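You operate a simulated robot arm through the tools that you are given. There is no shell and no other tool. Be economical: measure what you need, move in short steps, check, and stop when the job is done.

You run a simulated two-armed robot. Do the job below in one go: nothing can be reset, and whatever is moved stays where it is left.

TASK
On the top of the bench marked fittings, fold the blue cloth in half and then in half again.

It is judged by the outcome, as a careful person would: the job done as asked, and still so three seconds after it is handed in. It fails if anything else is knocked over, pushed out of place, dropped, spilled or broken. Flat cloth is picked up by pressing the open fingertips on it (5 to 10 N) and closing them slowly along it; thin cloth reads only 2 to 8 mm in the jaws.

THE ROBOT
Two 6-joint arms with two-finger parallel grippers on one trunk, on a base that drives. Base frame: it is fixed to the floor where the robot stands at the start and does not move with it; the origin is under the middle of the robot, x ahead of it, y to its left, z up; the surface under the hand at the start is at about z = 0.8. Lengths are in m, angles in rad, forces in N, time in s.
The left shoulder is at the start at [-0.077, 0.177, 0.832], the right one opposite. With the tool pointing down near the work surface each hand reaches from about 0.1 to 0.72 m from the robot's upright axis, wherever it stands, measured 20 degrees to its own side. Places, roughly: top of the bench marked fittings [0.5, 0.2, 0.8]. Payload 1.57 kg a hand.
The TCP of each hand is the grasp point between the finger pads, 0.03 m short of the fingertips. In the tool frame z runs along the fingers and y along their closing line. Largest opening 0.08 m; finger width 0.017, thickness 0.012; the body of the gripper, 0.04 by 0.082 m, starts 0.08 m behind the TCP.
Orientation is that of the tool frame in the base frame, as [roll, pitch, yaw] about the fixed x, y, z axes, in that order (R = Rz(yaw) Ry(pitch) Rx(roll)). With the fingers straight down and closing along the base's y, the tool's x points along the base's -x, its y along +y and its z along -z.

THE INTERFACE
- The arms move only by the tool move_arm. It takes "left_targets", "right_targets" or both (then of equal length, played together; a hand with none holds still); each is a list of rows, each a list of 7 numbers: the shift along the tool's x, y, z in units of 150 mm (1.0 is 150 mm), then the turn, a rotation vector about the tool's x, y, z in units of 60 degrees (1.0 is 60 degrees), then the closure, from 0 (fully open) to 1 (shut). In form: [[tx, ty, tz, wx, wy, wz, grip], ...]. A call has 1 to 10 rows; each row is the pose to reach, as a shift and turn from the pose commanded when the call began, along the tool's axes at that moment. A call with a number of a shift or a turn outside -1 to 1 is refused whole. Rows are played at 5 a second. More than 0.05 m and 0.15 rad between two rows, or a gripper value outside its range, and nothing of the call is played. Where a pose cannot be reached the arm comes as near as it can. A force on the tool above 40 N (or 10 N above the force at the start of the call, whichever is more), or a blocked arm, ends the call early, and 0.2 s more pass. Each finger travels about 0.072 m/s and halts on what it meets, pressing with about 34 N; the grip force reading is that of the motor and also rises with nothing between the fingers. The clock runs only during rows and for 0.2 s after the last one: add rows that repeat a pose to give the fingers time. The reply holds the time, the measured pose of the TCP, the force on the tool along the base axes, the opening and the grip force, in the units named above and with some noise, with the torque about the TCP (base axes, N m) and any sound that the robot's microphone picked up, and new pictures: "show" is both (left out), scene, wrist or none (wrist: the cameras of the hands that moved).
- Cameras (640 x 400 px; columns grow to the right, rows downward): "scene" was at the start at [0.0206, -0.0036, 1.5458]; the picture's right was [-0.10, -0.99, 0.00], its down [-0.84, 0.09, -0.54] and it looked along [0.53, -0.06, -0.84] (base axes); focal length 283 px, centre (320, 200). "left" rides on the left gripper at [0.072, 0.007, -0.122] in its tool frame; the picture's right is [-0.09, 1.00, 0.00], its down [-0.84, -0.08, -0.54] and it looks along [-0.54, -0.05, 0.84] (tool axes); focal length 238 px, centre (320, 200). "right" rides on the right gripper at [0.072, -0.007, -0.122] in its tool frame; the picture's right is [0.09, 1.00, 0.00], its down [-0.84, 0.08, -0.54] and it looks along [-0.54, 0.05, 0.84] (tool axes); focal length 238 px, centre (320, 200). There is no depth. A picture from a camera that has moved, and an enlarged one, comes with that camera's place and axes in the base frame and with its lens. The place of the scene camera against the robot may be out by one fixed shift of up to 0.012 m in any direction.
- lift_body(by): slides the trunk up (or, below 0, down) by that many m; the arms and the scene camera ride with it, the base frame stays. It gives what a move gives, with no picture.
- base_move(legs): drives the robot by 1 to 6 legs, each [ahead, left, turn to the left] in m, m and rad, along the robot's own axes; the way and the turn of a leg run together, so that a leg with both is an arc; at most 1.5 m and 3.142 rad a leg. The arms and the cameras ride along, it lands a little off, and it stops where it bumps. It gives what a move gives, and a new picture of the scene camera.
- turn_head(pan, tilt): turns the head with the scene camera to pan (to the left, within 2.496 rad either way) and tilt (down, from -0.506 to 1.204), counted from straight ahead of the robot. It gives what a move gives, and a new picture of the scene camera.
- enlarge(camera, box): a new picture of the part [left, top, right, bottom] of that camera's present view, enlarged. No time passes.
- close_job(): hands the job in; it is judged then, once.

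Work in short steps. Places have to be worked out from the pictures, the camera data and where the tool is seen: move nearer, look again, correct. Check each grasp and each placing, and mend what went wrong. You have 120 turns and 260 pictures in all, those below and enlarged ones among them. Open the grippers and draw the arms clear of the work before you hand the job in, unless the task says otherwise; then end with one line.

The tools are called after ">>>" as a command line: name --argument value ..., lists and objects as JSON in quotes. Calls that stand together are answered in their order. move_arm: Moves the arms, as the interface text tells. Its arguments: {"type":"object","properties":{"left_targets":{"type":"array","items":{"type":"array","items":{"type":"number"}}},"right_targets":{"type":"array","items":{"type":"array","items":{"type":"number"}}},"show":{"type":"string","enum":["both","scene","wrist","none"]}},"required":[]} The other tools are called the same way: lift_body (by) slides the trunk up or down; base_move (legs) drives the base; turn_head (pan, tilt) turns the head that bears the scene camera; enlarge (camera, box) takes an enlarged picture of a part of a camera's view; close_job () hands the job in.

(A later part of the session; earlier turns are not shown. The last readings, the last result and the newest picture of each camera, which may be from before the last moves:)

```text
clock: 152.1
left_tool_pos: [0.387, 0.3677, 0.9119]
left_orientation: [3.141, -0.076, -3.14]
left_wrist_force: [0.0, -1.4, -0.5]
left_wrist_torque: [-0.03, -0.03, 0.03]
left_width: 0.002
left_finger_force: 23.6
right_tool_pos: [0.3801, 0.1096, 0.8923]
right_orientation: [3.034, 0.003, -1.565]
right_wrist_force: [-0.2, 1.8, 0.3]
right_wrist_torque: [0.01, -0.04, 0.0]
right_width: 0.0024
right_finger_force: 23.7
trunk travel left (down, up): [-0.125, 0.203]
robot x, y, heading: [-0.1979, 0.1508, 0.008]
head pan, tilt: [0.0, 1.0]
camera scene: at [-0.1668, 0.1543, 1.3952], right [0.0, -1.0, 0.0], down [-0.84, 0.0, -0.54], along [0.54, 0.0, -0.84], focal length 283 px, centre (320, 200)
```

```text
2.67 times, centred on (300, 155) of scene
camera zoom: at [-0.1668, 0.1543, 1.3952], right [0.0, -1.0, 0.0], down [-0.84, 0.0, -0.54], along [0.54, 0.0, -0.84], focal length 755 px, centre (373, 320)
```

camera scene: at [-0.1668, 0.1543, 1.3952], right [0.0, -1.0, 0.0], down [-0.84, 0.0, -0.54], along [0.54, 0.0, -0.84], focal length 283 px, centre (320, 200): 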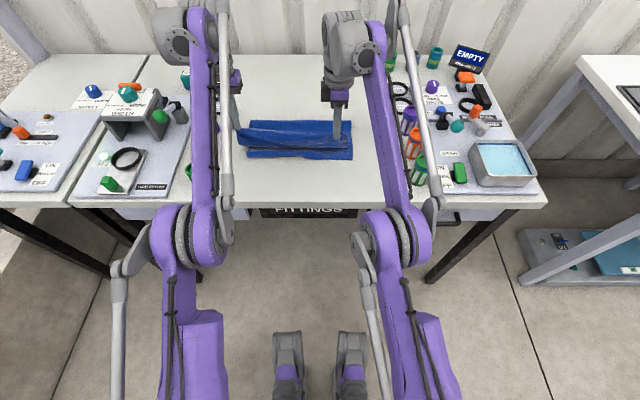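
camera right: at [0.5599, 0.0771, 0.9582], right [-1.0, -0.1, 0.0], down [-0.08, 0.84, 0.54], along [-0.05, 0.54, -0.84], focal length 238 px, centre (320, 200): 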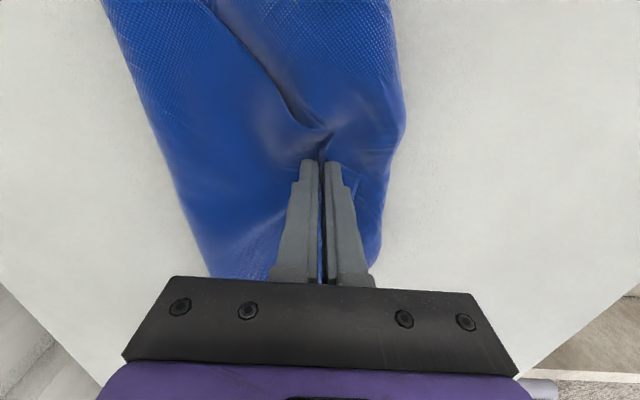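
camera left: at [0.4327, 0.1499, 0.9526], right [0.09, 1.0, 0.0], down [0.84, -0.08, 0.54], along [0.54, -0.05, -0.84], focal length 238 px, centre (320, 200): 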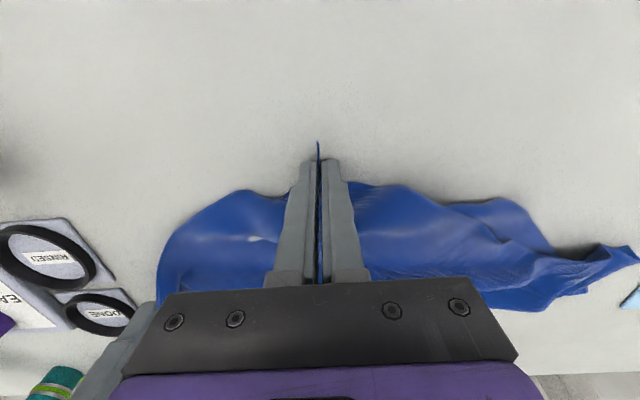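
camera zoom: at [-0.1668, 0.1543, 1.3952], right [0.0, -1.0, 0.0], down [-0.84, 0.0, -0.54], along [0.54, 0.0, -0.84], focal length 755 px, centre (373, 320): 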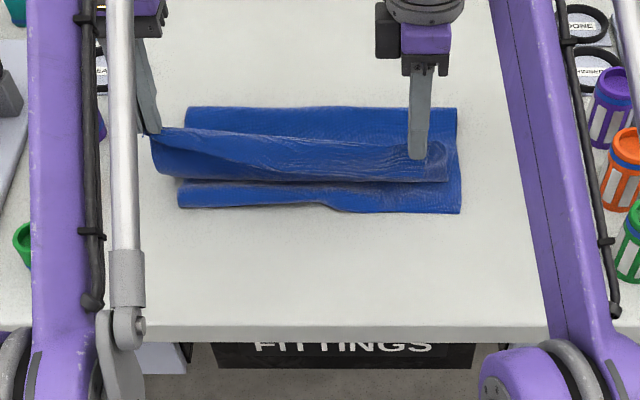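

The fold line came out at x≈.504, too short, with slack bulging on my side. I'll raise, go further forward and lower there so the loop lands at about .56, then come back low.

>>> lift_body --by 0.09

>>> base_move --legs '[[0.185, 0, 0]]'

>>> lift_body --by -0.085

>>> base_move --legs '[[-0.09, 0, 0]]'

>>> enlarge --camera "scene" --box '[180, 80, 420, 230]'

```text
clock: 153.3
left_tool_pos: [0.3877, 0.3684, 0.9998]
left_orientation: [-3.141, -0.078, -3.14]
left_wrist_force: [-0.8, -1.1, 0.3]
left_wrist_torque: [-0.02, 0.01, 0.02]
left_width: 0.0018
left_finger_force: 23.8
right_tool_pos: [0.3794, 0.1091, 0.9809]
right_orientation: [3.035, 0.001, -1.565]
right_wrist_force: [-0.6, 0.5, -0.2]
right_wrist_torque: [0.05, -0.04, 0.0]
right_width: 0.0025
right_finger_force: 23.9
trunk travel left (down, up): [-0.215, 0.113]
robot x, y, heading: [-0.2, 0.1521, 0.005]
head pan, tilt: [0.0, 1.0]
```

```text
clock: 154.8
left_tool_pos: [0.5738, 0.3675, 0.9997]
left_orientation: [3.141, -0.077, -3.141]
left_wrist_force: [-0.1, -1.4, -0.1]
left_wrist_torque: [-0.05, 0.02, -0.02]
left_width: 0.002
left_finger_force: 24.0
right_tool_pos: [0.5652, 0.1091, 0.9816]
right_orientation: [3.035, 0.002, -1.567]
right_wrist_force: [-0.7, 1.2, 0.6]
right_wrist_torque: [0.05, -0.04, 0.0]
right_width: 0.0024
right_finger_force: 24.1
trunk travel left (down, up): [-0.215, 0.113]
robot x, y, heading: [-0.0146, 0.1499, 0.001]
head pan, tilt: [0.0, 1.0]
camera scene: at [0.0081, 0.1547, 1.4841], right [0.0, -1.0, 0.0], down [-0.84, 0.0, -0.54], along [0.54, 0.0, -0.84], focal length 283 px, centre (320, 200)
```

scene: 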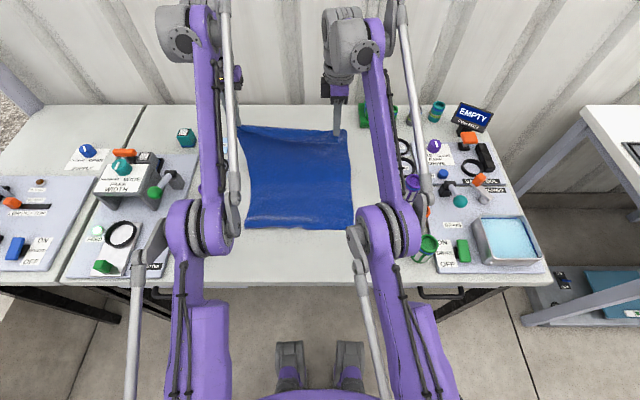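

```text
clock: 156.0
left_tool_pos: [0.5736, 0.3674, 0.9155]
left_orientation: [-3.141, -0.079, -3.141]
left_wrist_force: [-0.1, -0.7, -0.3]
left_wrist_torque: [-0.06, 0.03, -0.02]
left_width: 0.002
left_finger_force: 23.8
right_tool_pos: [0.5655, 0.1089, 0.8965]
right_orientation: [3.035, 0.001, -1.567]
right_wrist_force: [0.9, 0.3, 0.0]
right_wrist_torque: [0.01, -0.05, -0.02]
right_width: 0.0024
right_finger_force: 24.1
trunk travel left (down, up): [-0.13, 0.198]
robot x, y, heading: [-0.0132, 0.1525, 0.004]
head pan, tilt: [0.0, 1.0]
```

```text
clock: 157.2
left_tool_pos: [0.4826, 0.3674, 0.915]
left_orientation: [-3.141, -0.078, -3.139]
left_wrist_force: [-0.7, -1.6, 0.9]
left_wrist_torque: [-0.04, -0.06, 0.01]
left_width: 0.0018
left_finger_force: 23.6
right_tool_pos: [0.4747, 0.1094, 0.8976]
right_orientation: [3.035, 0.001, -1.566]
right_wrist_force: [0.7, 0.7, 0.4]
right_wrist_torque: [0.02, -0.07, 0.0]
right_width: 0.0024
right_finger_force: 24.0
trunk travel left (down, up): [-0.13, 0.198]
robot x, y, heading: [-0.1063, 0.1531, 0.003]
head pan, tilt: [0.0, 1.0]
camera scene: at [-0.0727, 0.1546, 1.4005], right [0.0, -1.0, 0.0], down [-0.84, 0.0, -0.54], along [0.54, 0.0, -0.84], focal length 283 px, centre (320, 200)
```

scene: 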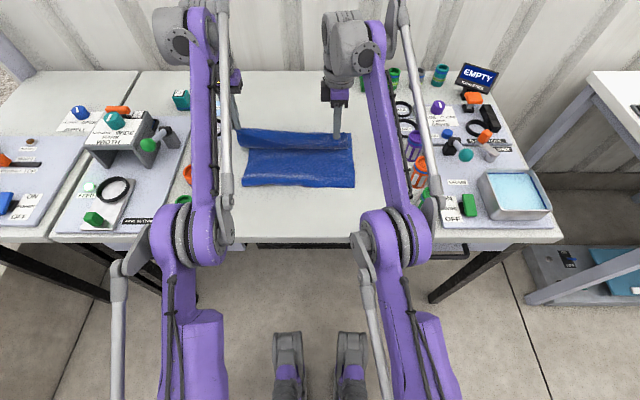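

```text
2.67 times, centred on (300, 155) of scene
camera zoom: at [-0.0727, 0.1546, 1.4005], right [0.0, -1.0, 0.0], down [-0.84, 0.0, -0.54], along [0.54, 0.0, -0.84], focal length 755 px, centre (373, 320)
```

zoom: 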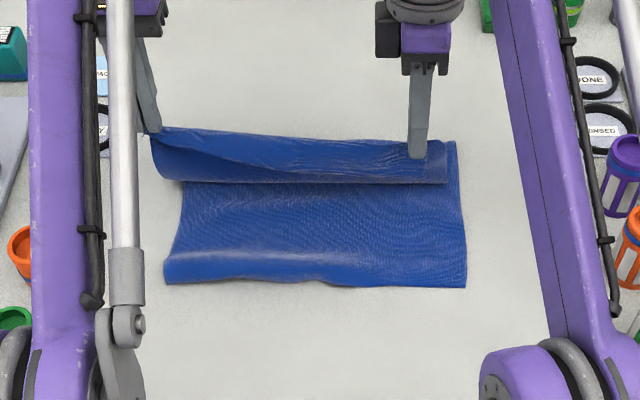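

Now the loop lies further out. I'll come back 9 cm at this low height and check.

>>> base_move --legs '[[-0.09, 0, 0]]'

>>> enlarge --camera "scene" --box '[180, 80, 420, 230]'

```text
clock: 158.2
left_tool_pos: [0.3951, 0.3669, 0.9165]
left_orientation: [-3.141, -0.075, 3.139]
left_wrist_force: [-1.1, -0.8, 1.0]
left_wrist_torque: [-0.07, -0.02, -0.01]
left_width: 0.0021
left_finger_force: 23.6
right_tool_pos: [0.386, 0.1081, 0.8969]
right_orientation: [3.035, 0.004, -1.567]
right_wrist_force: [0.3, 0.3, -0.5]
right_wrist_torque: [0.06, -0.07, 0.01]
right_width: 0.0026
right_finger_force: 24.0
trunk travel left (down, up): [-0.13, 0.198]
robot x, y, heading: [-0.1952, 0.1533, -0.004]
head pan, tilt: [0.0, 1.0]
camera scene: at [-0.1615, 0.1545, 1.4005], right [0.0, -1.0, 0.0], down [-0.84, 0.0, -0.54], along [0.54, 0.0, -0.84], focal length 283 px, centre (320, 200)
```

scene: 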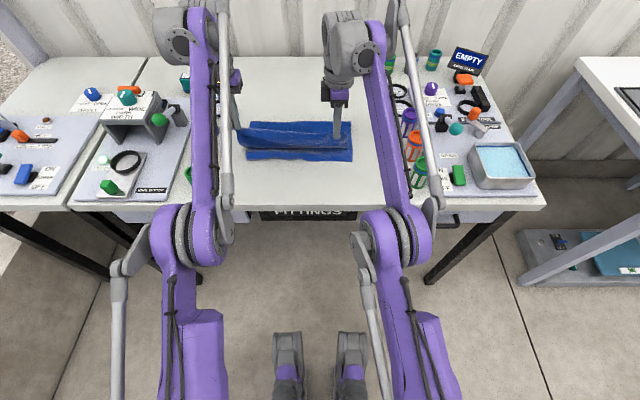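

```text
2.67 times, centred on (300, 155) of scene
camera zoom: at [-0.1615, 0.1545, 1.4005], right [0.0, -1.0, 0.0], down [-0.84, 0.0, -0.54], along [0.54, 0.0, -0.84], focal length 755 px, centre (373, 320)
```

zoom: 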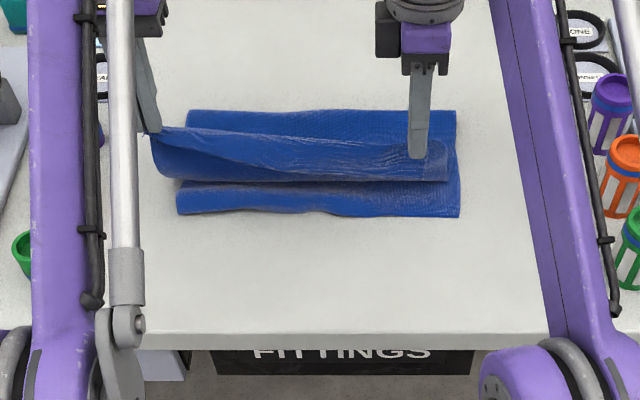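

The slack hangs as a bulge because the hold is high while coming back. I'll repeat the forward move, lower the hands almost to the cloth, then come back low so the top layer is pulled flat.

>>> lift_body --by 0.05

>>> base_move --legs '[[0.19, 0, 0]]'

>>> move_arm --left_targets '[[0, -0.03, 0.06, 0, 0, 0, 1], [0, -0.06, 0.12, 0, 0, 0, 1]]' --show "none"

>>> lift_body --by -0.09

>>> base_move --legs '[[-0.1, 0, 0]]'

>>> enlarge --camera "scene" --box '[180, 80, 420, 230]'

```text
clock: 159.2
left_tool_pos: [0.3955, 0.3666, 0.9662]
left_orientation: [-3.141, -0.079, 3.141]
left_wrist_force: [-0.2, -1.3, 0.2]
left_wrist_torque: [-0.01, -0.02, 0.04]
left_width: 0.0022
left_finger_force: 23.5
right_tool_pos: [0.3864, 0.108, 0.9468]
right_orientation: [3.035, 0.003, -1.568]
right_wrist_force: [1.0, 1.0, 0.3]
right_wrist_torque: [0.03, -0.05, -0.01]
right_width: 0.0025
right_finger_force: 23.9
trunk travel left (down, up): [-0.18, 0.148]
robot x, y, heading: [-0.1941, 0.1515, -0.002]
head pan, tilt: [0.0, 1.0]
```

```text
clock: 160.7
left_tool_pos: [0.5869, 0.3641, 0.9664]
left_orientation: [3.141, -0.078, 3.136]
left_wrist_force: [0.3, -0.6, -0.4]
left_wrist_torque: [-0.06, 0.02, 0.02]
left_width: 0.0021
left_finger_force: 23.3
right_tool_pos: [0.5778, 0.1067, 0.9464]
right_orientation: [3.036, 0.003, -1.574]
right_wrist_force: [0.9, 1.3, 0.8]
right_wrist_torque: [0.02, -0.04, -0.03]
right_width: 0.0023
right_finger_force: 24.4
trunk travel left (down, up): [-0.18, 0.148]
robot x, y, heading: [-0.0061, 0.1488, -0.004]
head pan, tilt: [0.0, 1.0]
camera scene: at [0.023, 0.154, 1.4506], right [0.0, -1.0, 0.0], down [-0.84, 0.0, -0.54], along [0.54, 0.0, -0.84], focal length 283 px, centre (320, 200)
```

scene: 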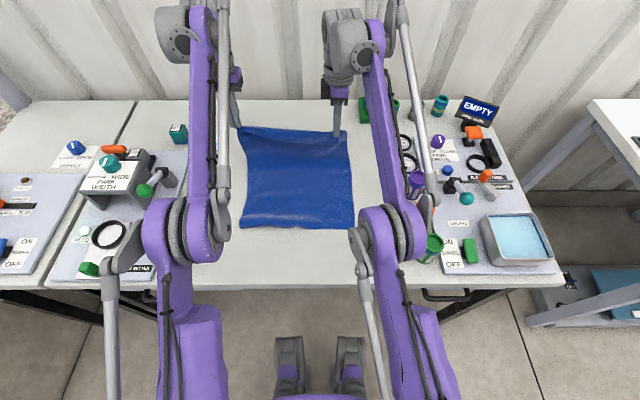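

```text
clock: 161.3
left_tool_pos: [0.5854, 0.3545, 0.9478]
left_orientation: [-3.141, -0.078, 3.136]
left_wrist_force: [-0.2, -0.6, -0.2]
left_wrist_torque: [-0.04, 0.01, 0.0]
left_width: 0.0019
left_finger_force: 24.0
right_tool_pos: [0.5776, 0.1056, 0.9489]
right_orientation: [3.036, 0.002, -1.573]
right_wrist_force: [-0.5, 0.1, 0.1]
right_wrist_torque: [-0.03, -0.01, 0.0]
right_width: 0.0026
right_finger_force: 24.7
trunk travel left (down, up): [-0.18, 0.148]
robot x, y, heading: [-0.0003, 0.1495, -0.004]
head pan, tilt: [0.0, 1.0]
```

```text
clock: 162.6
left_tool_pos: [0.5865, 0.3553, 0.8582]
left_orientation: [3.141, -0.08, 3.136]
left_wrist_force: [0.4, -0.9, 0.0]
left_wrist_torque: [-0.01, -0.06, 0.03]
left_width: 0.002
left_finger_force: 23.7
right_tool_pos: [0.5768, 0.1062, 0.8569]
right_orientation: [3.035, 0.002, -1.573]
right_wrist_force: [-1.1, -0.4, 0.0]
right_wrist_torque: [-0.03, -0.02, -0.02]
right_width: 0.0026
right_finger_force: 23.6
trunk travel left (down, up): [-0.09, 0.238]
robot x, y, heading: [-0.0078, 0.153, -0.004]
head pan, tilt: [0.0, 1.0]
```

```text
clock: 163.7
left_tool_pos: [0.4855, 0.358, 0.8577]
left_orientation: [-3.141, -0.077, 3.14]
left_wrist_force: [-0.5, -0.5, 0.4]
left_wrist_torque: [-0.04, 0.01, 0.02]
left_width: 0.0021
left_finger_force: 23.3
right_tool_pos: [0.4768, 0.1066, 0.857]
right_orientation: [3.035, 0.002, -1.57]
right_wrist_force: [0.1, -0.1, 1.0]
right_wrist_torque: [0.02, -0.03, -0.02]
right_width: 0.0026
right_finger_force: 23.9
trunk travel left (down, up): [-0.09, 0.238]
robot x, y, heading: [-0.1035, 0.1472, 0.0]
head pan, tilt: [0.0, 1.0]
camera scene: at [-0.0573, 0.1543, 1.3567], right [0.0, -1.0, 0.0], down [-0.84, 0.0, -0.54], along [0.54, 0.0, -0.84], focal length 283 px, centre (320, 200)
```

scene: 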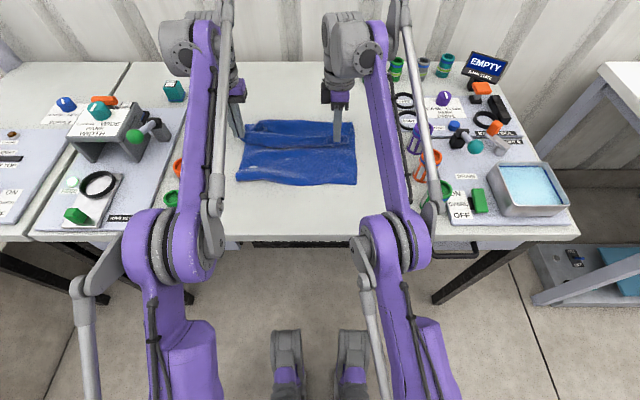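

```text
2.67 times, centred on (300, 155) of scene
camera zoom: at [-0.0573, 0.1543, 1.3567], right [0.0, -1.0, 0.0], down [-0.84, 0.0, -0.54], along [0.54, 0.0, -0.84], focal length 755 px, centre (373, 320)
```

zoom: 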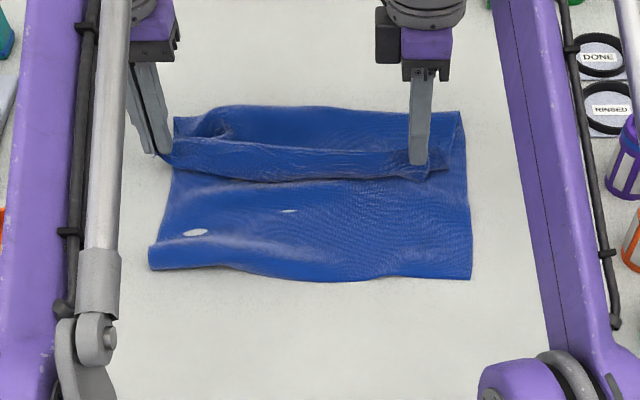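

Now the loop is at x≈.55 and the top layer is low. I'll continue back about 10 cm to bring the held edge to the hem.

>>> base_move --legs '[[-0.1, 0, 0]]'

>>> enlarge --camera "scene" --box '[180, 80, 420, 230]'

```text
clock: 164.9
left_tool_pos: [0.3818, 0.3588, 0.8584]
left_orientation: [3.141, -0.078, 3.14]
left_wrist_force: [-0.5, -0.7, 0.1]
left_wrist_torque: [-0.02, -0.03, 0.01]
left_width: 0.0019
left_finger_force: 23.5
right_tool_pos: [0.3755, 0.108, 0.8561]
right_orientation: [3.035, 0.002, -1.569]
right_wrist_force: [-0.2, 0.3, 0.3]
right_wrist_torque: [0.03, -0.05, -0.04]
right_width: 0.0026
right_finger_force: 23.5
trunk travel left (down, up): [-0.09, 0.238]
robot x, y, heading: [-0.2038, 0.1538, -0.005]
head pan, tilt: [0.0, 1.0]
camera scene: at [-0.1597, 0.1544, 1.3567], right [0.0, -1.0, 0.0], down [-0.84, 0.0, -0.54], along [0.54, 0.0, -0.84], focal length 283 px, centre (320, 200)
```

scene: 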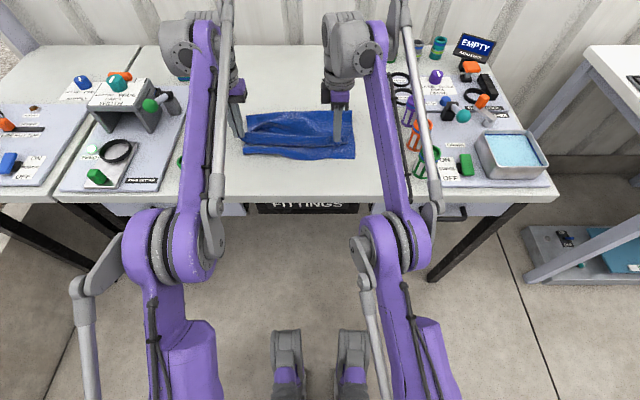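

```text
2.67 times, centred on (300, 155) of scene
camera zoom: at [-0.1597, 0.1544, 1.3567], right [0.0, -1.0, 0.0], down [-0.84, 0.0, -0.54], along [0.54, 0.0, -0.84], focal length 755 px, centre (373, 320)
```

zoom: 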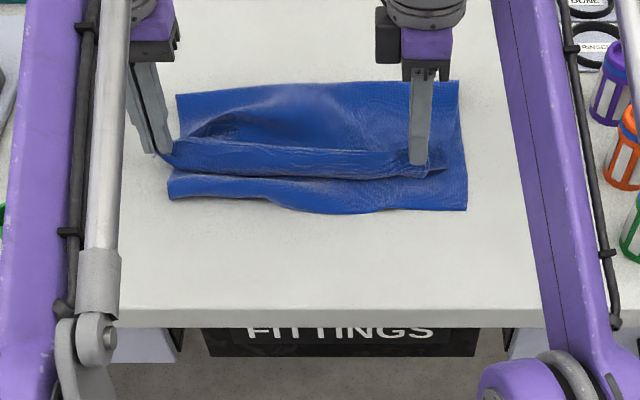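

Nearly aligned: the hem is at x≈.33 and the held edge at .378. I'll go back 3 cm more and release with a straight lift.

>>> base_move --legs '[[-0.03, 0, 0]]'

>>> move_arm --left_targets '[[0, 0, 0.06, 0, 0, 0, 1], [0, 0, 0.06, 0, 0, 0, 0.8], [0, 0, 0.06, 0, 0, 0, 0.6], [0, 0, 0.06, 0, 0, 0, 0.5], [0, 0, -0.1, 0, 0, 0, 0.5], [0, 0, -0.35, 0, 0, 0, 0.5], [0, 0, -0.65, 0, 0, 0, 0.5], [0, 0, -0.95, 0, 0, 0, 0.5]]' --right_targets '[[0, 0, 0.06, 0, 0, 0, 1], [0, 0, 0.06, 0, 0, 0, 0.8], [0, 0, 0.06, 0, 0, 0, 0.6], [0, 0, 0.06, 0, 0, 0, 0.5], [0, 0, -0.1, 0, 0, 0, 0.5], [0, 0, -0.35, 0, 0, 0, 0.5], [0, 0, -0.65, 0, 0, 0, 0.5], [0, 0, -0.95, 0, 0, 0, 0.5]]' --show "scene"

>>> enlarge --camera "scene" --box '[180, 60, 420, 210]'

```text
clock: 165.7
left_tool_pos: [0.3524, 0.3568, 0.8574]
left_orientation: [3.141, -0.076, 3.14]
left_wrist_force: [0.0, -0.6, 0.3]
left_wrist_torque: [0.01, -0.01, 0.02]
left_width: 0.002
left_finger_force: 24.1
right_tool_pos: [0.3442, 0.1087, 0.8559]
right_orientation: [3.035, 0.002, -1.569]
right_wrist_force: [-0.1, 0.5, 0.4]
right_wrist_torque: [-0.01, -0.02, 0.04]
right_width: 0.0024
right_finger_force: 23.3
trunk travel left (down, up): [-0.09, 0.238]
robot x, y, heading: [-0.2367, 0.1513, 0.003]
head pan, tilt: [0.0, 1.0]
camera scene: at [-0.1901, 0.1544, 1.3567], right [0.0, -1.0, 0.0], down [-0.84, 0.0, -0.54], along [0.54, 0.0, -0.84], focal length 283 px, centre (320, 200)
```

scene: 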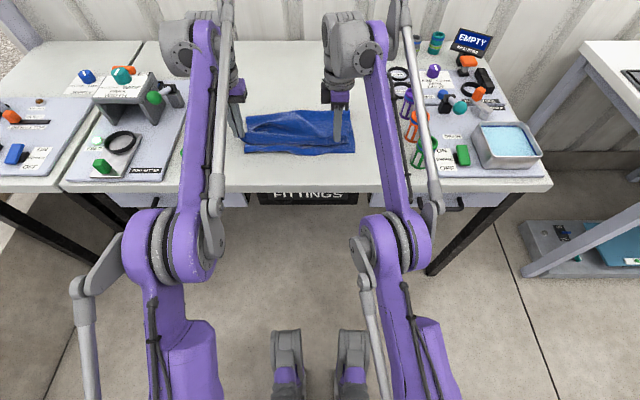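

```text
clock: 167.5
left_tool_pos: [0.3211, 0.356, 0.9335]
left_orientation: [3.141, -0.079, 3.139]
left_wrist_force: [-0.3, 0.0, -0.5]
left_wrist_torque: [0.04, 0.0, 0.0]
left_width: 0.04
left_finger_force: 0.1
left hand out of reach, approached as far as the arm can: row 6, 7, 8
right_tool_pos: [0.3094, 0.098, 0.9264]
right_orientation: [3.033, 0.001, -1.568]
right_wrist_force: [0.1, -0.6, -0.8]
right_wrist_torque: [0.0, -0.03, 0.02]
right_width: 0.0401
right_finger_force: 0.1
right hand out of reach, approached as far as the arm can: row 5, 6, 7, 8
trunk travel left (down, up): [-0.09, 0.238]
robot x, y, heading: [-0.2306, 0.1477, 0.001]
head pan, tilt: [0.0, 1.0]
camera scene: at [-0.1879, 0.1545, 1.3565], right [0.0, -1.0, 0.0], down [-0.84, 0.0, -0.54], along [0.54, 0.0, -0.84], focal length 283 px, centre (320, 200)
```

scene: 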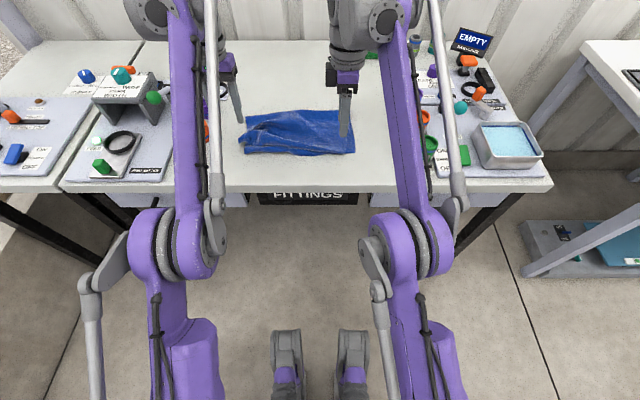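

```text
2.67 times, centred on (300, 135) of scene
camera zoom: at [-0.1879, 0.1545, 1.3565], right [0.0, -1.0, 0.0], down [-0.84, 0.0, -0.54], along [0.54, 0.0, -0.84], focal length 755 px, centre (373, 373)
```

zoom: 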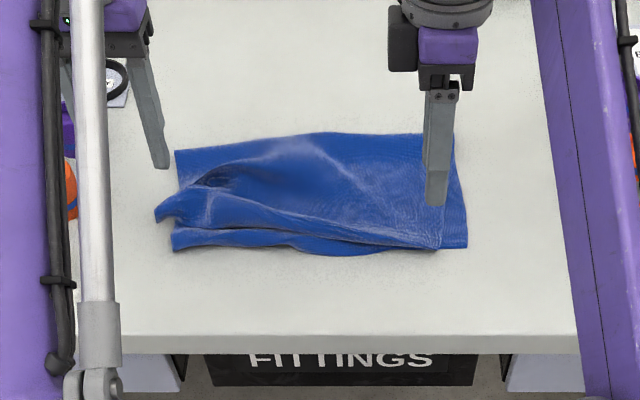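

The first fold is laid: a neat package at x≈.32–.49, y≈.065–.355. I'll raise the trunk for clearance, drive back in, and look closely.

>>> lift_body --by 0.15

>>> move_arm --right_targets '[[0.25, 0, 0, 0, 0, 0, 0.5], [0.5, 0, 0, 0, 0, 0, 0.5], [0.75, 0, 0, 0, 0, 0, 0.5], [1, 0, 0, 0, 0, 0, 0.5]]' --show "none"

>>> base_move --legs '[[0.18, 0, 0]]'

>>> enlarge --camera "scene" --box '[180, 120, 420, 270]'

```text
clock: 169.3
left_tool_pos: [0.3236, 0.3567, 1.0822]
left_orientation: [3.141, -0.078, 3.14]
left_wrist_force: [0.5, 0.7, -0.2]
left_wrist_torque: [-0.01, 0.01, -0.01]
left_width: 0.0401
left_finger_force: 0.0
right_tool_pos: [0.3024, 0.0976, 1.0721]
right_orientation: [3.036, 0.001, -1.567]
right_wrist_force: [-0.9, 0.8, -0.4]
right_wrist_torque: [0.01, -0.02, 0.02]
right_width: 0.0399
right_finger_force: 0.0
trunk travel left (down, up): [-0.24, 0.088]
robot x, y, heading: [-0.2338, 0.1492, -0.006]
head pan, tilt: [0.0, 1.0]
```

```text
clock: 170.3
left_tool_pos: [0.3238, 0.3563, 1.0819]
left_orientation: [3.14, -0.079, 3.141]
left_wrist_force: [0.7, 0.4, 0.4]
left_wrist_torque: [0.03, 0.03, 0.01]
left_width: 0.0399
left_finger_force: 0.0
right_tool_pos: [0.303, -0.0523, 1.072]
right_orientation: [3.033, 0.003, -1.571]
right_wrist_force: [0.0, 0.0, 0.4]
right_wrist_torque: [0.0, 0.01, -0.01]
right_width: 0.0401
right_finger_force: 0.1
trunk travel left (down, up): [-0.24, 0.088]
robot x, y, heading: [-0.2337, 0.1532, -0.0]
head pan, tilt: [0.0, 1.0]
```

```text
clock: 171.8
left_tool_pos: [0.5076, 0.3581, 1.0818]
left_orientation: [-3.141, -0.079, -3.139]
left_wrist_force: [-0.1, 0.0, -0.6]
left_wrist_torque: [0.0, 0.02, -0.03]
left_width: 0.0402
left_finger_force: 0.2
right_tool_pos: [0.4896, -0.049, 1.0723]
right_orientation: [3.036, 0.001, -1.566]
right_wrist_force: [0.2, -1.1, -0.4]
right_wrist_torque: [0.02, 0.01, -0.01]
right_width: 0.0399
right_finger_force: 0.1
trunk travel left (down, up): [-0.24, 0.088]
robot x, y, heading: [-0.0465, 0.1522, 0.005]
head pan, tilt: [0.0, 1.0]
camera scene: at [-0.0274, 0.1549, 1.5089], right [0.0, -1.0, 0.0], down [-0.84, 0.0, -0.54], along [0.54, 0.0, -0.84], focal length 283 px, centre (320, 200)
```

scene: 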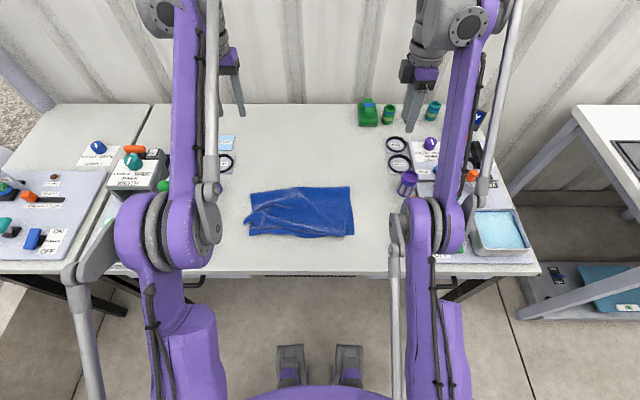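

```text
2.67 times, centred on (300, 195) of scene
camera zoom: at [-0.0274, 0.1549, 1.5089], right [0.0, -1.0, 0.0], down [-0.84, 0.0, -0.54], along [0.54, 0.0, -0.84], focal length 755 px, centre (373, 213)
```

zoom: 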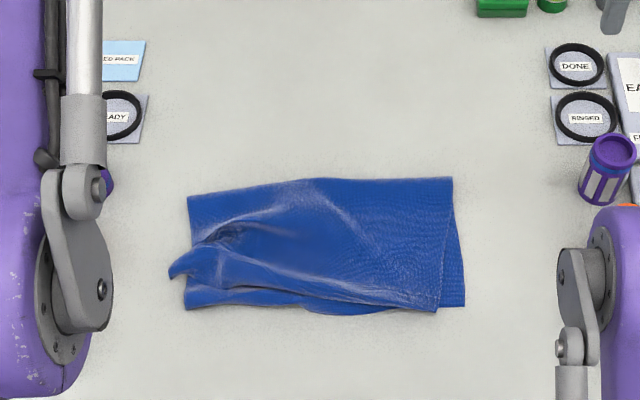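

The package is tidy, with its right end clean and flat. For the second fold I'll take the right end with the right hand and carry it over to the left. First lower the trunk and bring the right hand over, levelling it.

>>> lift_body --by -0.08

>>> move_arm --right_targets '[[-0.15, 0.1, 0.05, 0.1, 0, 0, 0.5], [-0.3, 0.2, 0.15, 0.1, 0, 0, 0.5], [-0.45, 0.3, 0.25, 0.1, 0, 0, 0.5], [-0.6, 0.4, 0.35, 0.1, 0, 0, 0.5], [-0.75, 0.52, 0.5, 0.1, 0, 0, 0.5], [-0.88, 0.62, 0.7, 0.1, 0, 0, 0.5]]' --show "both"

```text
clock: 173.0
left_tool_pos: [0.5059, 0.3596, 1.0019]
left_orientation: [3.141, -0.079, -3.138]
left_wrist_force: [-0.6, -0.4, -0.5]
left_wrist_torque: [-0.02, 0.02, -0.03]
left_width: 0.04
left_finger_force: 0.1
right_tool_pos: [0.4891, -0.0493, 0.9944]
right_orientation: [3.035, 0.003, -1.564]
right_wrist_force: [-0.3, -0.3, 0.1]
right_wrist_torque: [-0.01, 0.0, -0.03]
right_width: 0.0402
right_finger_force: 0.0
trunk travel left (down, up): [-0.16, 0.168]
robot x, y, heading: [-0.0488, 0.1532, 0.0]
head pan, tilt: [0.0, 1.0]
```

```text
clock: 174.4
left_tool_pos: [0.5053, 0.3595, 1.0019]
left_orientation: [-3.142, -0.079, -3.138]
left_wrist_force: [1.2, 0.6, 0.1]
left_wrist_torque: [0.0, -0.01, -0.02]
left_width: 0.0397
left_finger_force: 0.1
right_tool_pos: [0.5013, 0.0934, 0.9315]
right_orientation: [3.137, 0.0, -1.564]
right_wrist_force: [0.0, -0.2, -0.4]
right_wrist_torque: [0.02, -0.03, 0.05]
right_width: 0.04
right_finger_force: 0.0
right hand out of reach, approached as far as the arm can: row 1, 2, 3, 4, 5, 6
trunk travel left (down, up): [-0.16, 0.168]
robot x, y, heading: [-0.0528, 0.1487, 0.003]
head pan, tilt: [0.0, 1.0]
camera scene: at [-0.0221, 0.1549, 1.4311], right [0.0, -1.0, 0.0], down [-0.84, 0.0, -0.54], along [0.54, 0.0, -0.84], focal length 283 px, centre (320, 200)
camera right: at [0.5103, 0.0205, 1.053], right [-1.0, -0.1, 0.0], down [-0.08, 0.84, 0.54], along [-0.06, 0.54, -0.84], focal length 238 px, centre (320, 200)
```

scene: 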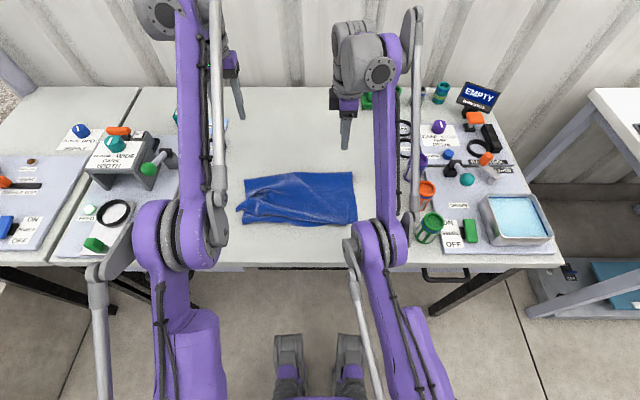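
right: 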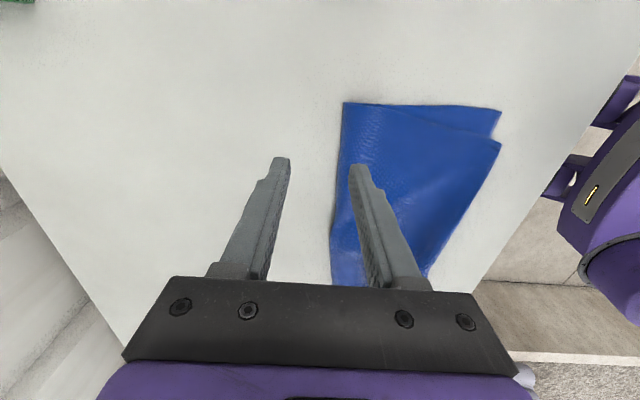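

The right hand can't retract on its own, but base and trunk can place it. I'll tuck the left hand up and back out of the way, then back the base 10 cm and lower the trunk.

>>> move_arm --left_targets '[[0.1, 0.05, -0.2, 0, 0, 0, 0.5], [0.3, 0.1, -0.4, 0, 0, 0, 0.5], [0.5, 0.15, -0.6, 0, 0, 0, 0.5], [0.7, 0.2, -0.8, 0, 0, 0, 0.5], [0.95, 0.2, -0.9, 0, 0, 0, 0.5]]' --show "none"

>>> base_move --legs '[[-0.105, -0.008, 0]]'

>>> lift_body --by -0.085

>>> enlarge --camera "right" --box '[120, 60, 560, 335]'

```text
clock: 175.6
left_tool_pos: [0.3734, 0.3874, 1.1473]
left_orientation: [-3.141, -0.079, -3.137]
left_wrist_force: [0.3, 0.3, -1.0]
left_wrist_torque: [-0.01, 0.01, 0.01]
left_width: 0.0401
left_finger_force: 0.1
left hand out of reach, approached as far as the arm can: row 1, 2, 3, 4
right_tool_pos: [0.5018, 0.0939, 0.9313]
right_orientation: [3.14, 0.001, -1.565]
right_wrist_force: [0.9, 0.2, 0.3]
right_wrist_torque: [0.01, 0.01, 0.02]
right_width: 0.0398
right_finger_force: 0.1
trunk travel left (down, up): [-0.16, 0.168]
robot x, y, heading: [-0.0505, 0.1518, 0.004]
head pan, tilt: [0.0, 1.0]
```

```text
clock: 176.8
left_tool_pos: [0.2703, 0.3799, 1.146]
left_orientation: [-3.141, -0.076, -3.139]
left_wrist_force: [0.5, -0.2, 0.0]
left_wrist_torque: [0.0, -0.02, 0.03]
left_width: 0.0402
left_finger_force: 0.1
right_tool_pos: [0.397, 0.0832, 0.9307]
right_orientation: [3.138, 0.002, -1.566]
right_wrist_force: [0.4, 0.1, -0.8]
right_wrist_torque: [-0.03, -0.02, 0.04]
right_width: 0.04
right_finger_force: 0.0
trunk travel left (down, up): [-0.16, 0.168]
robot x, y, heading: [-0.1512, 0.1461, 0.006]
head pan, tilt: [0.0, 1.0]
camera scene: at [-0.1267, 0.1469, 1.4311], right [0.0, -1.0, 0.0], down [-0.84, 0.0, -0.54], along [0.54, 0.0, -0.84], focal length 283 px, centre (320, 200)
```

scene: 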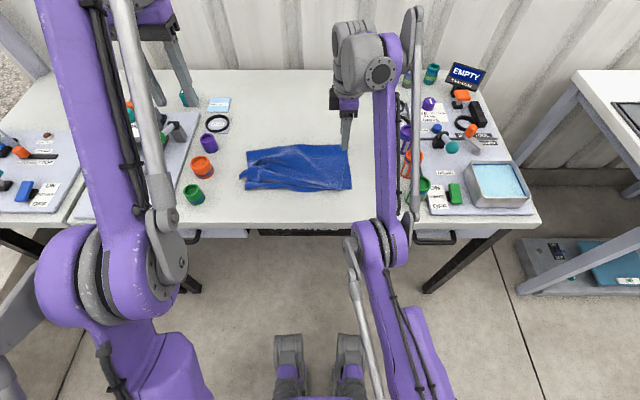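

```text
clock: 177.8
left_tool_pos: [0.2713, 0.3796, 1.0583]
left_orientation: [-3.141, -0.079, -3.141]
left_wrist_force: [0.6, 0.2, 0.2]
left_wrist_torque: [-0.07, 0.02, -0.02]
left_width: 0.0398
left_finger_force: 0.2
right_tool_pos: [0.4041, 0.0846, 0.8341]
right_orientation: [3.118, -0.001, -1.565]
right_wrist_force: [0.0, 1.3, 22.0]
right_wrist_torque: [-0.1, -0.58, 0.02]
right_width: 0.0396
right_finger_force: 0.1
trunk travel left (down, up): [-0.076, 0.251]
robot x, y, heading: [-0.1552, 0.1407, 0.003]
head pan, tilt: [0.0, 1.0]
stopped: the force on the tool passed its limit at 58 N (the readings are from after the stop); the commanded pose is now the measured one
```

```text
1.45 times, centred on (340, 198) of right
camera zoom: at [0.4159, 0.0115, 0.9551], right [-0.99, -0.1, 0.02], down [-0.07, 0.84, 0.54], along [-0.07, 0.54, -0.84], focal length 347 px, centre (291, 204)
```

zoom: 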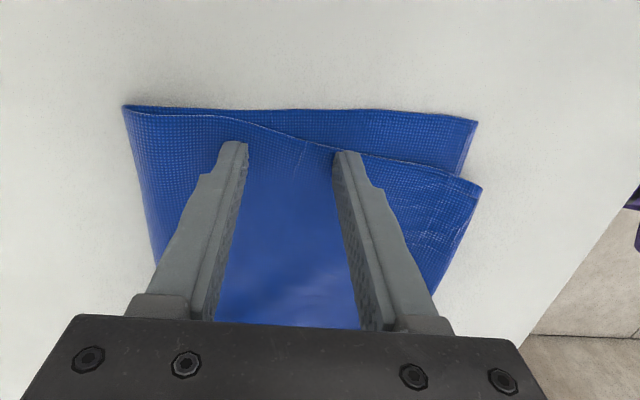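

It's down on both layers at the right end, pressing 22 N. I'll ease slightly and close slowly, hoping to catch both layers.

>>> move_arm --right_targets '[[0, 0, -0.004, 0, 0, 0, 0.5], [0, 0, -0.004, 0, 0, 0, 0.56], [0, 0, -0.004, 0, 0, 0, 0.62], [0, 0, -0.004, 0, 0, 0, 0.68], [0, 0, -0.004, 0, 0, 0, 0.74], [0, 0, -0.004, 0, 0, 0, 0.8], [0, 0, -0.004, 0, 0, 0, 0.87], [0, 0, -0.004, 0, 0, 0, 0.94], [0, 0, -0.004, 0, 0, 0, 1], [0, 0, -0.004, 0, 0, 0, 1]]' --show "wrist"

```text
clock: 180.1
left_tool_pos: [0.2714, 0.3794, 1.0607]
left_orientation: [-3.141, -0.077, 3.141]
left_wrist_force: [0.1, -0.6, -0.3]
left_wrist_torque: [0.01, 0.01, 0.01]
left_width: 0.04
left_finger_force: 0.0
right_tool_pos: [0.4064, 0.0837, 0.8327]
right_orientation: [3.116, 0.0, -1.565]
right_wrist_force: [1.1, 0.2, 9.4]
right_wrist_torque: [0.01, -0.15, -0.04]
right_width: 0.0025
right_finger_force: 23.2
trunk travel left (down, up): [-0.076, 0.251]
robot x, y, heading: [-0.1551, 0.1458, 0.003]
head pan, tilt: [0.0, 1.0]
camera right: at [0.4175, 0.0115, 0.9549], right [-0.99, -0.1, 0.03], down [-0.07, 0.84, 0.54], along [-0.08, 0.54, -0.84], focal length 238 px, centre (320, 200)
```

right: 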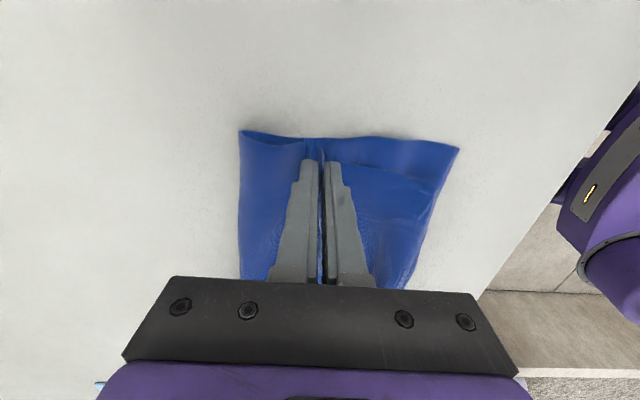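

It reads 2.5 mm, only the top layer. The left end, with its gathered edge, suits a two-layer grip by the healthy left arm. I'll release and withdraw the right hand, then bring the left over the left end.

>>> move_arm --right_targets '[[0, 0, 0, 0, 0, 0, 0.7], [0, 0, 0, 0, 0, 0, 0.5], [0, 0, -0.2, 0, 0, 0, 0.5], [0, 0, -0.45, 0, 0, 0, 0.5], [0.25, 0, -0.6, 0, 0, 0, 0.5], [0.5, 0, -0.7, 0, 0, 0, 0.5], [0.75, 0, -0.8, 0, 0, 0, 0.5], [1, 0, -0.9, 0, 0, 0, 0.5]]' --left_targets '[[0, 0, 0, 0, 0, 0, 0.5], [0, 0, 0, 0, 0, 0, 0.5], [-0.1, -0.03, 0.1, 0, -0.075, 0, 0.5], [-0.25, -0.06, 0.25, 0, -0.075, 0, 0.5], [-0.4, -0.09, 0.4, 0, -0.075, 0, 0.5], [-0.55, -0.12, 0.6, 0, -0.075, 0, 0.5], [-0.68, -0.15, 0.8, 0, -0.075, 0, 0.5], [-0.78, -0.16, 1.0, 0, -0.075, 0, 0.5]]' --show "both"

```text
clock: 181.8
left_tool_pos: [0.3775, 0.3552, 0.8988]
left_orientation: [3.141, -0.002, -3.14]
left_wrist_force: [-0.4, 1.1, 0.0]
left_wrist_torque: [-0.05, 0.0, 0.0]
left_width: 0.0402
left_finger_force: 0.0
right_tool_pos: [0.3934, -0.0499, 0.9474]
right_orientation: [3.115, 0.0, -1.564]
right_wrist_force: [-0.1, 0.4, 0.5]
right_wrist_torque: [-0.04, 0.01, -0.03]
right_width: 0.0401
right_finger_force: 0.1
right hand out of reach, approached as far as the arm can: row 6, 7, 8
trunk travel left (down, up): [-0.076, 0.251]
robot x, y, heading: [-0.1505, 0.143, -0.001]
head pan, tilt: [0.0, 1.0]
camera scene: at [-0.1014, 0.147, 1.3412], right [0.0, -1.0, 0.0], down [-0.84, 0.0, -0.54], along [0.54, 0.0, -0.84], focal length 283 px, centre (320, 200)
camera right: at [0.4055, -0.1219, 1.0699], right [-0.99, -0.1, 0.03], down [-0.07, 0.84, 0.54], along [-0.08, 0.54, -0.84], focal length 238 px, centre (320, 200)
camera left: at [0.3072, 0.3615, 1.0202], right [0.09, 1.0, 0.0], down [0.84, -0.08, 0.54], along [0.54, -0.05, -0.84], focal length 238 px, centre (320, 200)
```

scene: 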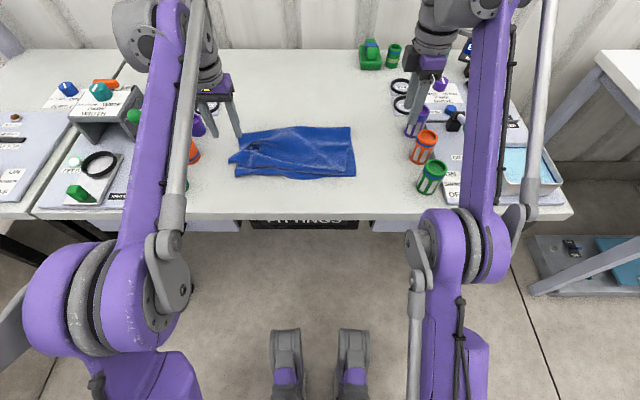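
right: 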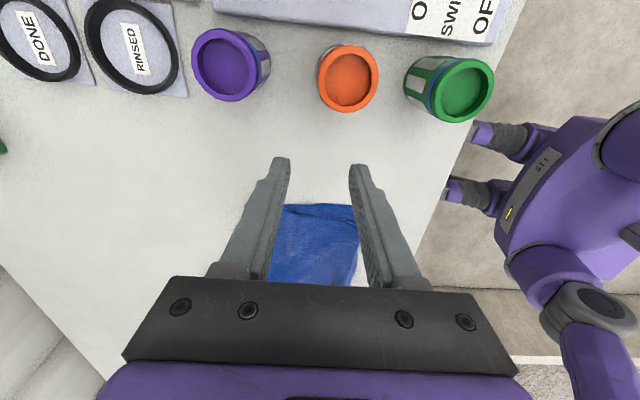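
left: 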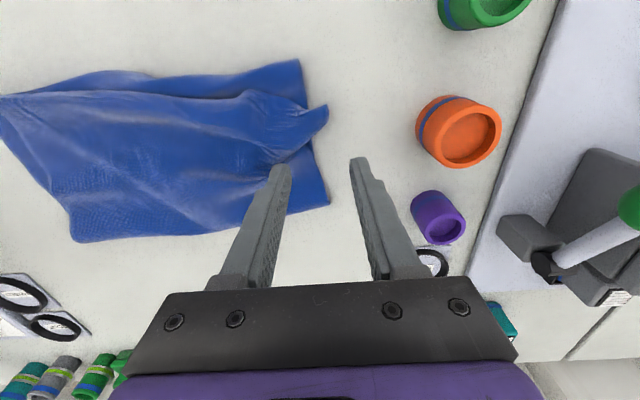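

The left end's centre is about (.383,.352). I'll place the left fingers to straddle it, outer finger on the bench and inner on the cloth, and go down.

>>> move_arm --left_targets '[[-0.04, -0.1, 0.1, 0, 0, 0, 0.36], [-0.04, -0.1, 0.25, 0, 0, 0, 0.36], [-0.04, -0.1, 0.37, 0, 0, 0, 0.36], [-0.04, -0.1, 0.425, 0, 0, 0, 0.36], [-0.04, -0.1, 0.44, 0, 0, 0, 0.36], [-0.04, -0.1, 0.447, 0, 0, 0, 0.36]]' --show "wrist"

```text
clock: 183.2
left_tool_pos: [0.3842, 0.3407, 0.833]
left_orientation: [3.139, 0.0, -3.141]
left_wrist_force: [1.6, -0.6, 3.5]
left_wrist_torque: [-0.06, 0.04, -0.01]
left_width: 0.0518
left_finger_force: 0.1
right_tool_pos: [0.3923, -0.0487, 0.949]
right_orientation: [3.116, 0.001, -1.565]
right_wrist_force: [0.3, -0.1, 0.4]
right_wrist_torque: [0.0, 0.01, 0.01]
right_width: 0.04
right_finger_force: 0.0
trunk travel left (down, up): [-0.076, 0.251]
robot x, y, heading: [-0.1548, 0.1453, -0.0]
head pan, tilt: [0.0, 1.0]
camera left: at [0.3117, 0.3471, 0.9547], right [0.09, 1.0, 0.0], down [0.84, -0.08, 0.54], along [0.54, -0.05, -0.84], focal length 238 px, centre (320, 200)
```

left: 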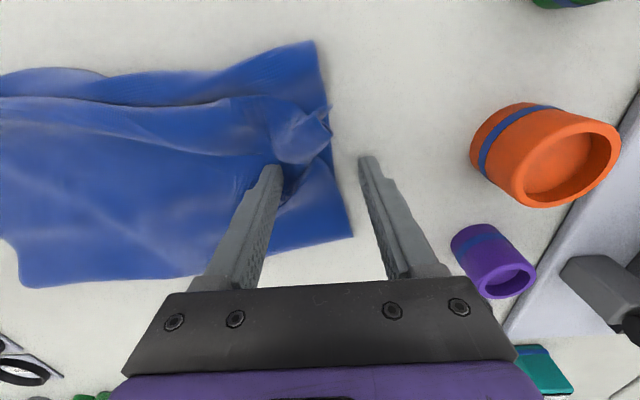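

The straddle is right. I'll press a bit more so the outer finger reaches the bench, and close slowly.

>>> move_arm --left_targets '[[0, 0, 0.006, 0, 0, 0, 0.36], [0, 0, 0.01, 0, 0, 0, 0.44], [0, 0, 0.01, 0, 0, 0, 0.52], [0, 0, 0.01, 0, 0, 0, 0.6], [0, 0, 0.01, 0, 0, 0, 0.68], [0, 0, 0.01, 0, 0, 0, 0.76], [0, 0, 0.01, 0, 0, 0, 0.84], [0, 0, 0.01, 0, 0, 0, 0.92], [0, 0, 0.01, 0, 0, 0, 1], [0, 0, 0.01, 0, 0, 0, 1]]' --show "wrist"

```text
clock: 185.4
left_tool_pos: [0.3819, 0.3403, 0.834]
left_orientation: [3.139, 0.002, 3.141]
left_wrist_force: [3.1, -2.2, 26.7]
left_wrist_torque: [-0.22, 0.08, -0.01]
left_width: 0.0088
left_finger_force: 27.1
right_tool_pos: [0.3925, -0.0491, 0.9491]
right_orientation: [3.117, 0.002, -1.565]
right_wrist_force: [0.5, 0.3, -0.3]
right_wrist_torque: [0.0, 0.01, 0.01]
right_width: 0.0399
right_finger_force: 0.0
trunk travel left (down, up): [-0.076, 0.251]
robot x, y, heading: [-0.1495, 0.1447, 0.001]
head pan, tilt: [0.0, 1.0]
camera left: at [0.3105, 0.3466, 0.9543], right [0.09, 1.0, 0.0], down [0.84, -0.08, 0.54], along [0.54, -0.05, -0.84], focal length 238 px, centre (320, 200)
```

left: 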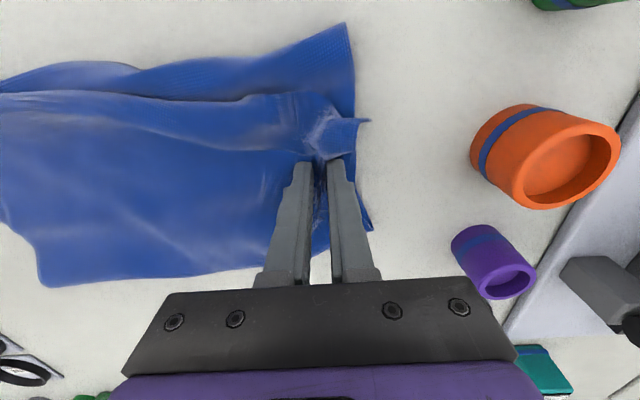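

The left now holds a multi-layer grip (8.8 mm). I'll lift and carry the end over to the right in an arc, moving the right hand forward out of the way.

>>> move_arm --left_targets '[[0, 0, -0.12, 0, 0, 0, 1], [0, 0, -0.3, 0, 0, 0, 1], [0, -0.08, -0.48, 0, 0, 0, 1], [0, -0.2, -0.62, 0, 0, 0, 1], [0, -0.36, -0.72, 0, 0, 0, 1], [0, -0.55, -0.75, 0, 0, 0, 1], [0, -0.75, -0.75, 0, 0, 0, 1]]' --right_targets '[[0, -0.12, -0.02, 0, 0, 0, 0.5], [0, -0.25, -0.05, 0, 0, 0, 0.5], [0, -0.38, -0.05, 0, 0, 0, 0.5], [0, -0.5, -0.05, 0, 0, 0, 0.5], [0, -0.62, -0.05, 0, 0, 0, 0.5], [0, -0.75, -0.05, 0, 0, 0, 0.5], [0, -0.88, -0.05, 0, 0, 0, 0.5]]' --show "scene"

>>> enlarge --camera "scene" --box '[180, 70, 420, 220]'

```text
clock: 187.1
left_tool_pos: [0.3852, 0.2285, 0.9443]
left_orientation: [-3.14, -0.002, -3.139]
left_wrist_force: [0.5, 0.4, 0.4]
left_wrist_torque: [-0.01, 0.0, -0.01]
left_width: 0.0033
left_finger_force: 24.1
right_tool_pos: [0.4268, -0.0484, 0.9015]
right_orientation: [3.113, 0.001, -1.565]
right_wrist_force: [-0.1, 0.5, -1.1]
right_wrist_torque: [0.0, 0.0, 0.03]
right_width: 0.04
right_finger_force: 0.0
right hand out of reach, approached as far as the arm can: row 1, 2, 3, 4, 5, 6, 7
trunk travel left (down, up): [-0.076, 0.251]
robot x, y, heading: [-0.1517, 0.1404, 0.003]
head pan, tilt: [0.0, 1.0]
camera scene: at [-0.1013, 0.1463, 1.3412], right [0.0, -1.0, 0.0], down [-0.84, 0.0, -0.54], along [0.54, 0.0, -0.84], focal length 283 px, centre (320, 200)
```

scene: 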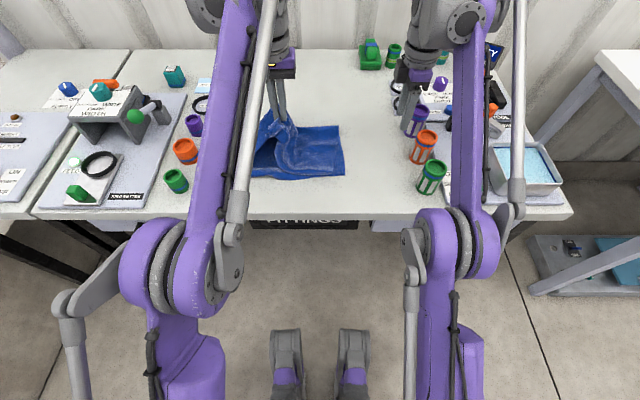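

```text
2.67 times, centred on (300, 145) of scene
camera zoom: at [-0.1013, 0.1463, 1.3412], right [0.0, -1.0, 0.0], down [-0.84, 0.0, -0.54], along [0.54, 0.0, -0.84], focal length 755 px, centre (373, 347)
```

zoom: 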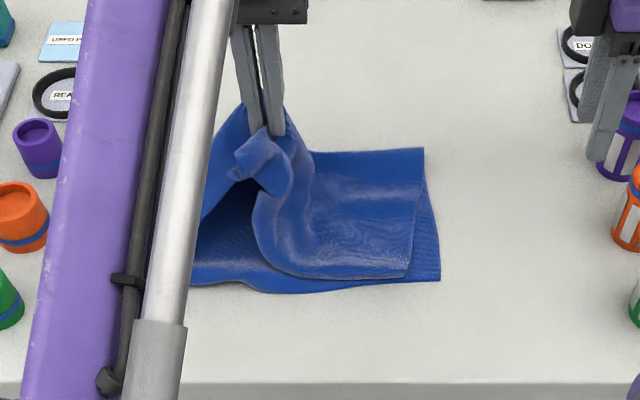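

It's lifted, though it's unclear whether the lower layer's near corner comes along. I'll raise more and move further right, then look.

>>> move_arm --left_targets '[[0, -0.1, -0.2, 0, 0, 0, 1], [0, -0.25, -0.35, 0, 0, 0, 1], [0, -0.45, -0.4, 0, 0, 0, 1], [0, -0.6, -0.4, 0, 0, 0, 1]]' --show "none"

>>> enlarge --camera "scene" --box '[180, 70, 420, 220]'

```text
clock: 188.1
left_tool_pos: [0.3515, 0.1472, 0.9761]
left_orientation: [3.14, 0.001, -3.14]
left_wrist_force: [0.0, 0.4, -0.4]
left_wrist_torque: [0.07, -0.03, 0.03]
left_width: 0.0031
left_finger_force: 24.4
left hand out of reach, approached as far as the arm can: row 1, 2, 3, 4
right_tool_pos: [0.4258, -0.0497, 0.9019]
right_orientation: [3.115, 0.001, -1.566]
right_wrist_force: [0.6, 0.5, -0.6]
right_wrist_torque: [0.05, -0.01, 0.02]
right_width: 0.0399
right_finger_force: 0.0
trunk travel left (down, up): [-0.076, 0.251]
robot x, y, heading: [-0.1541, 0.1449, 0.005]
head pan, tilt: [0.0, 1.0]
```

```text
2.67 times, centred on (300, 145) of scene
camera zoom: at [-0.103, 0.1453, 1.3413], right [0.0, -1.0, 0.0], down [-0.84, 0.0, -0.54], along [0.54, 0.0, -0.84], focal length 755 px, centre (373, 347)
```

zoom: 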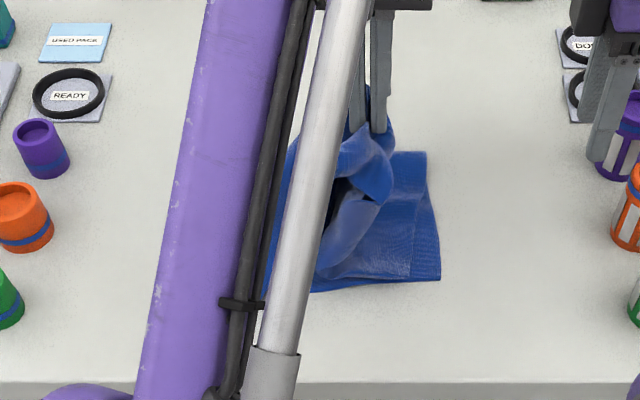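

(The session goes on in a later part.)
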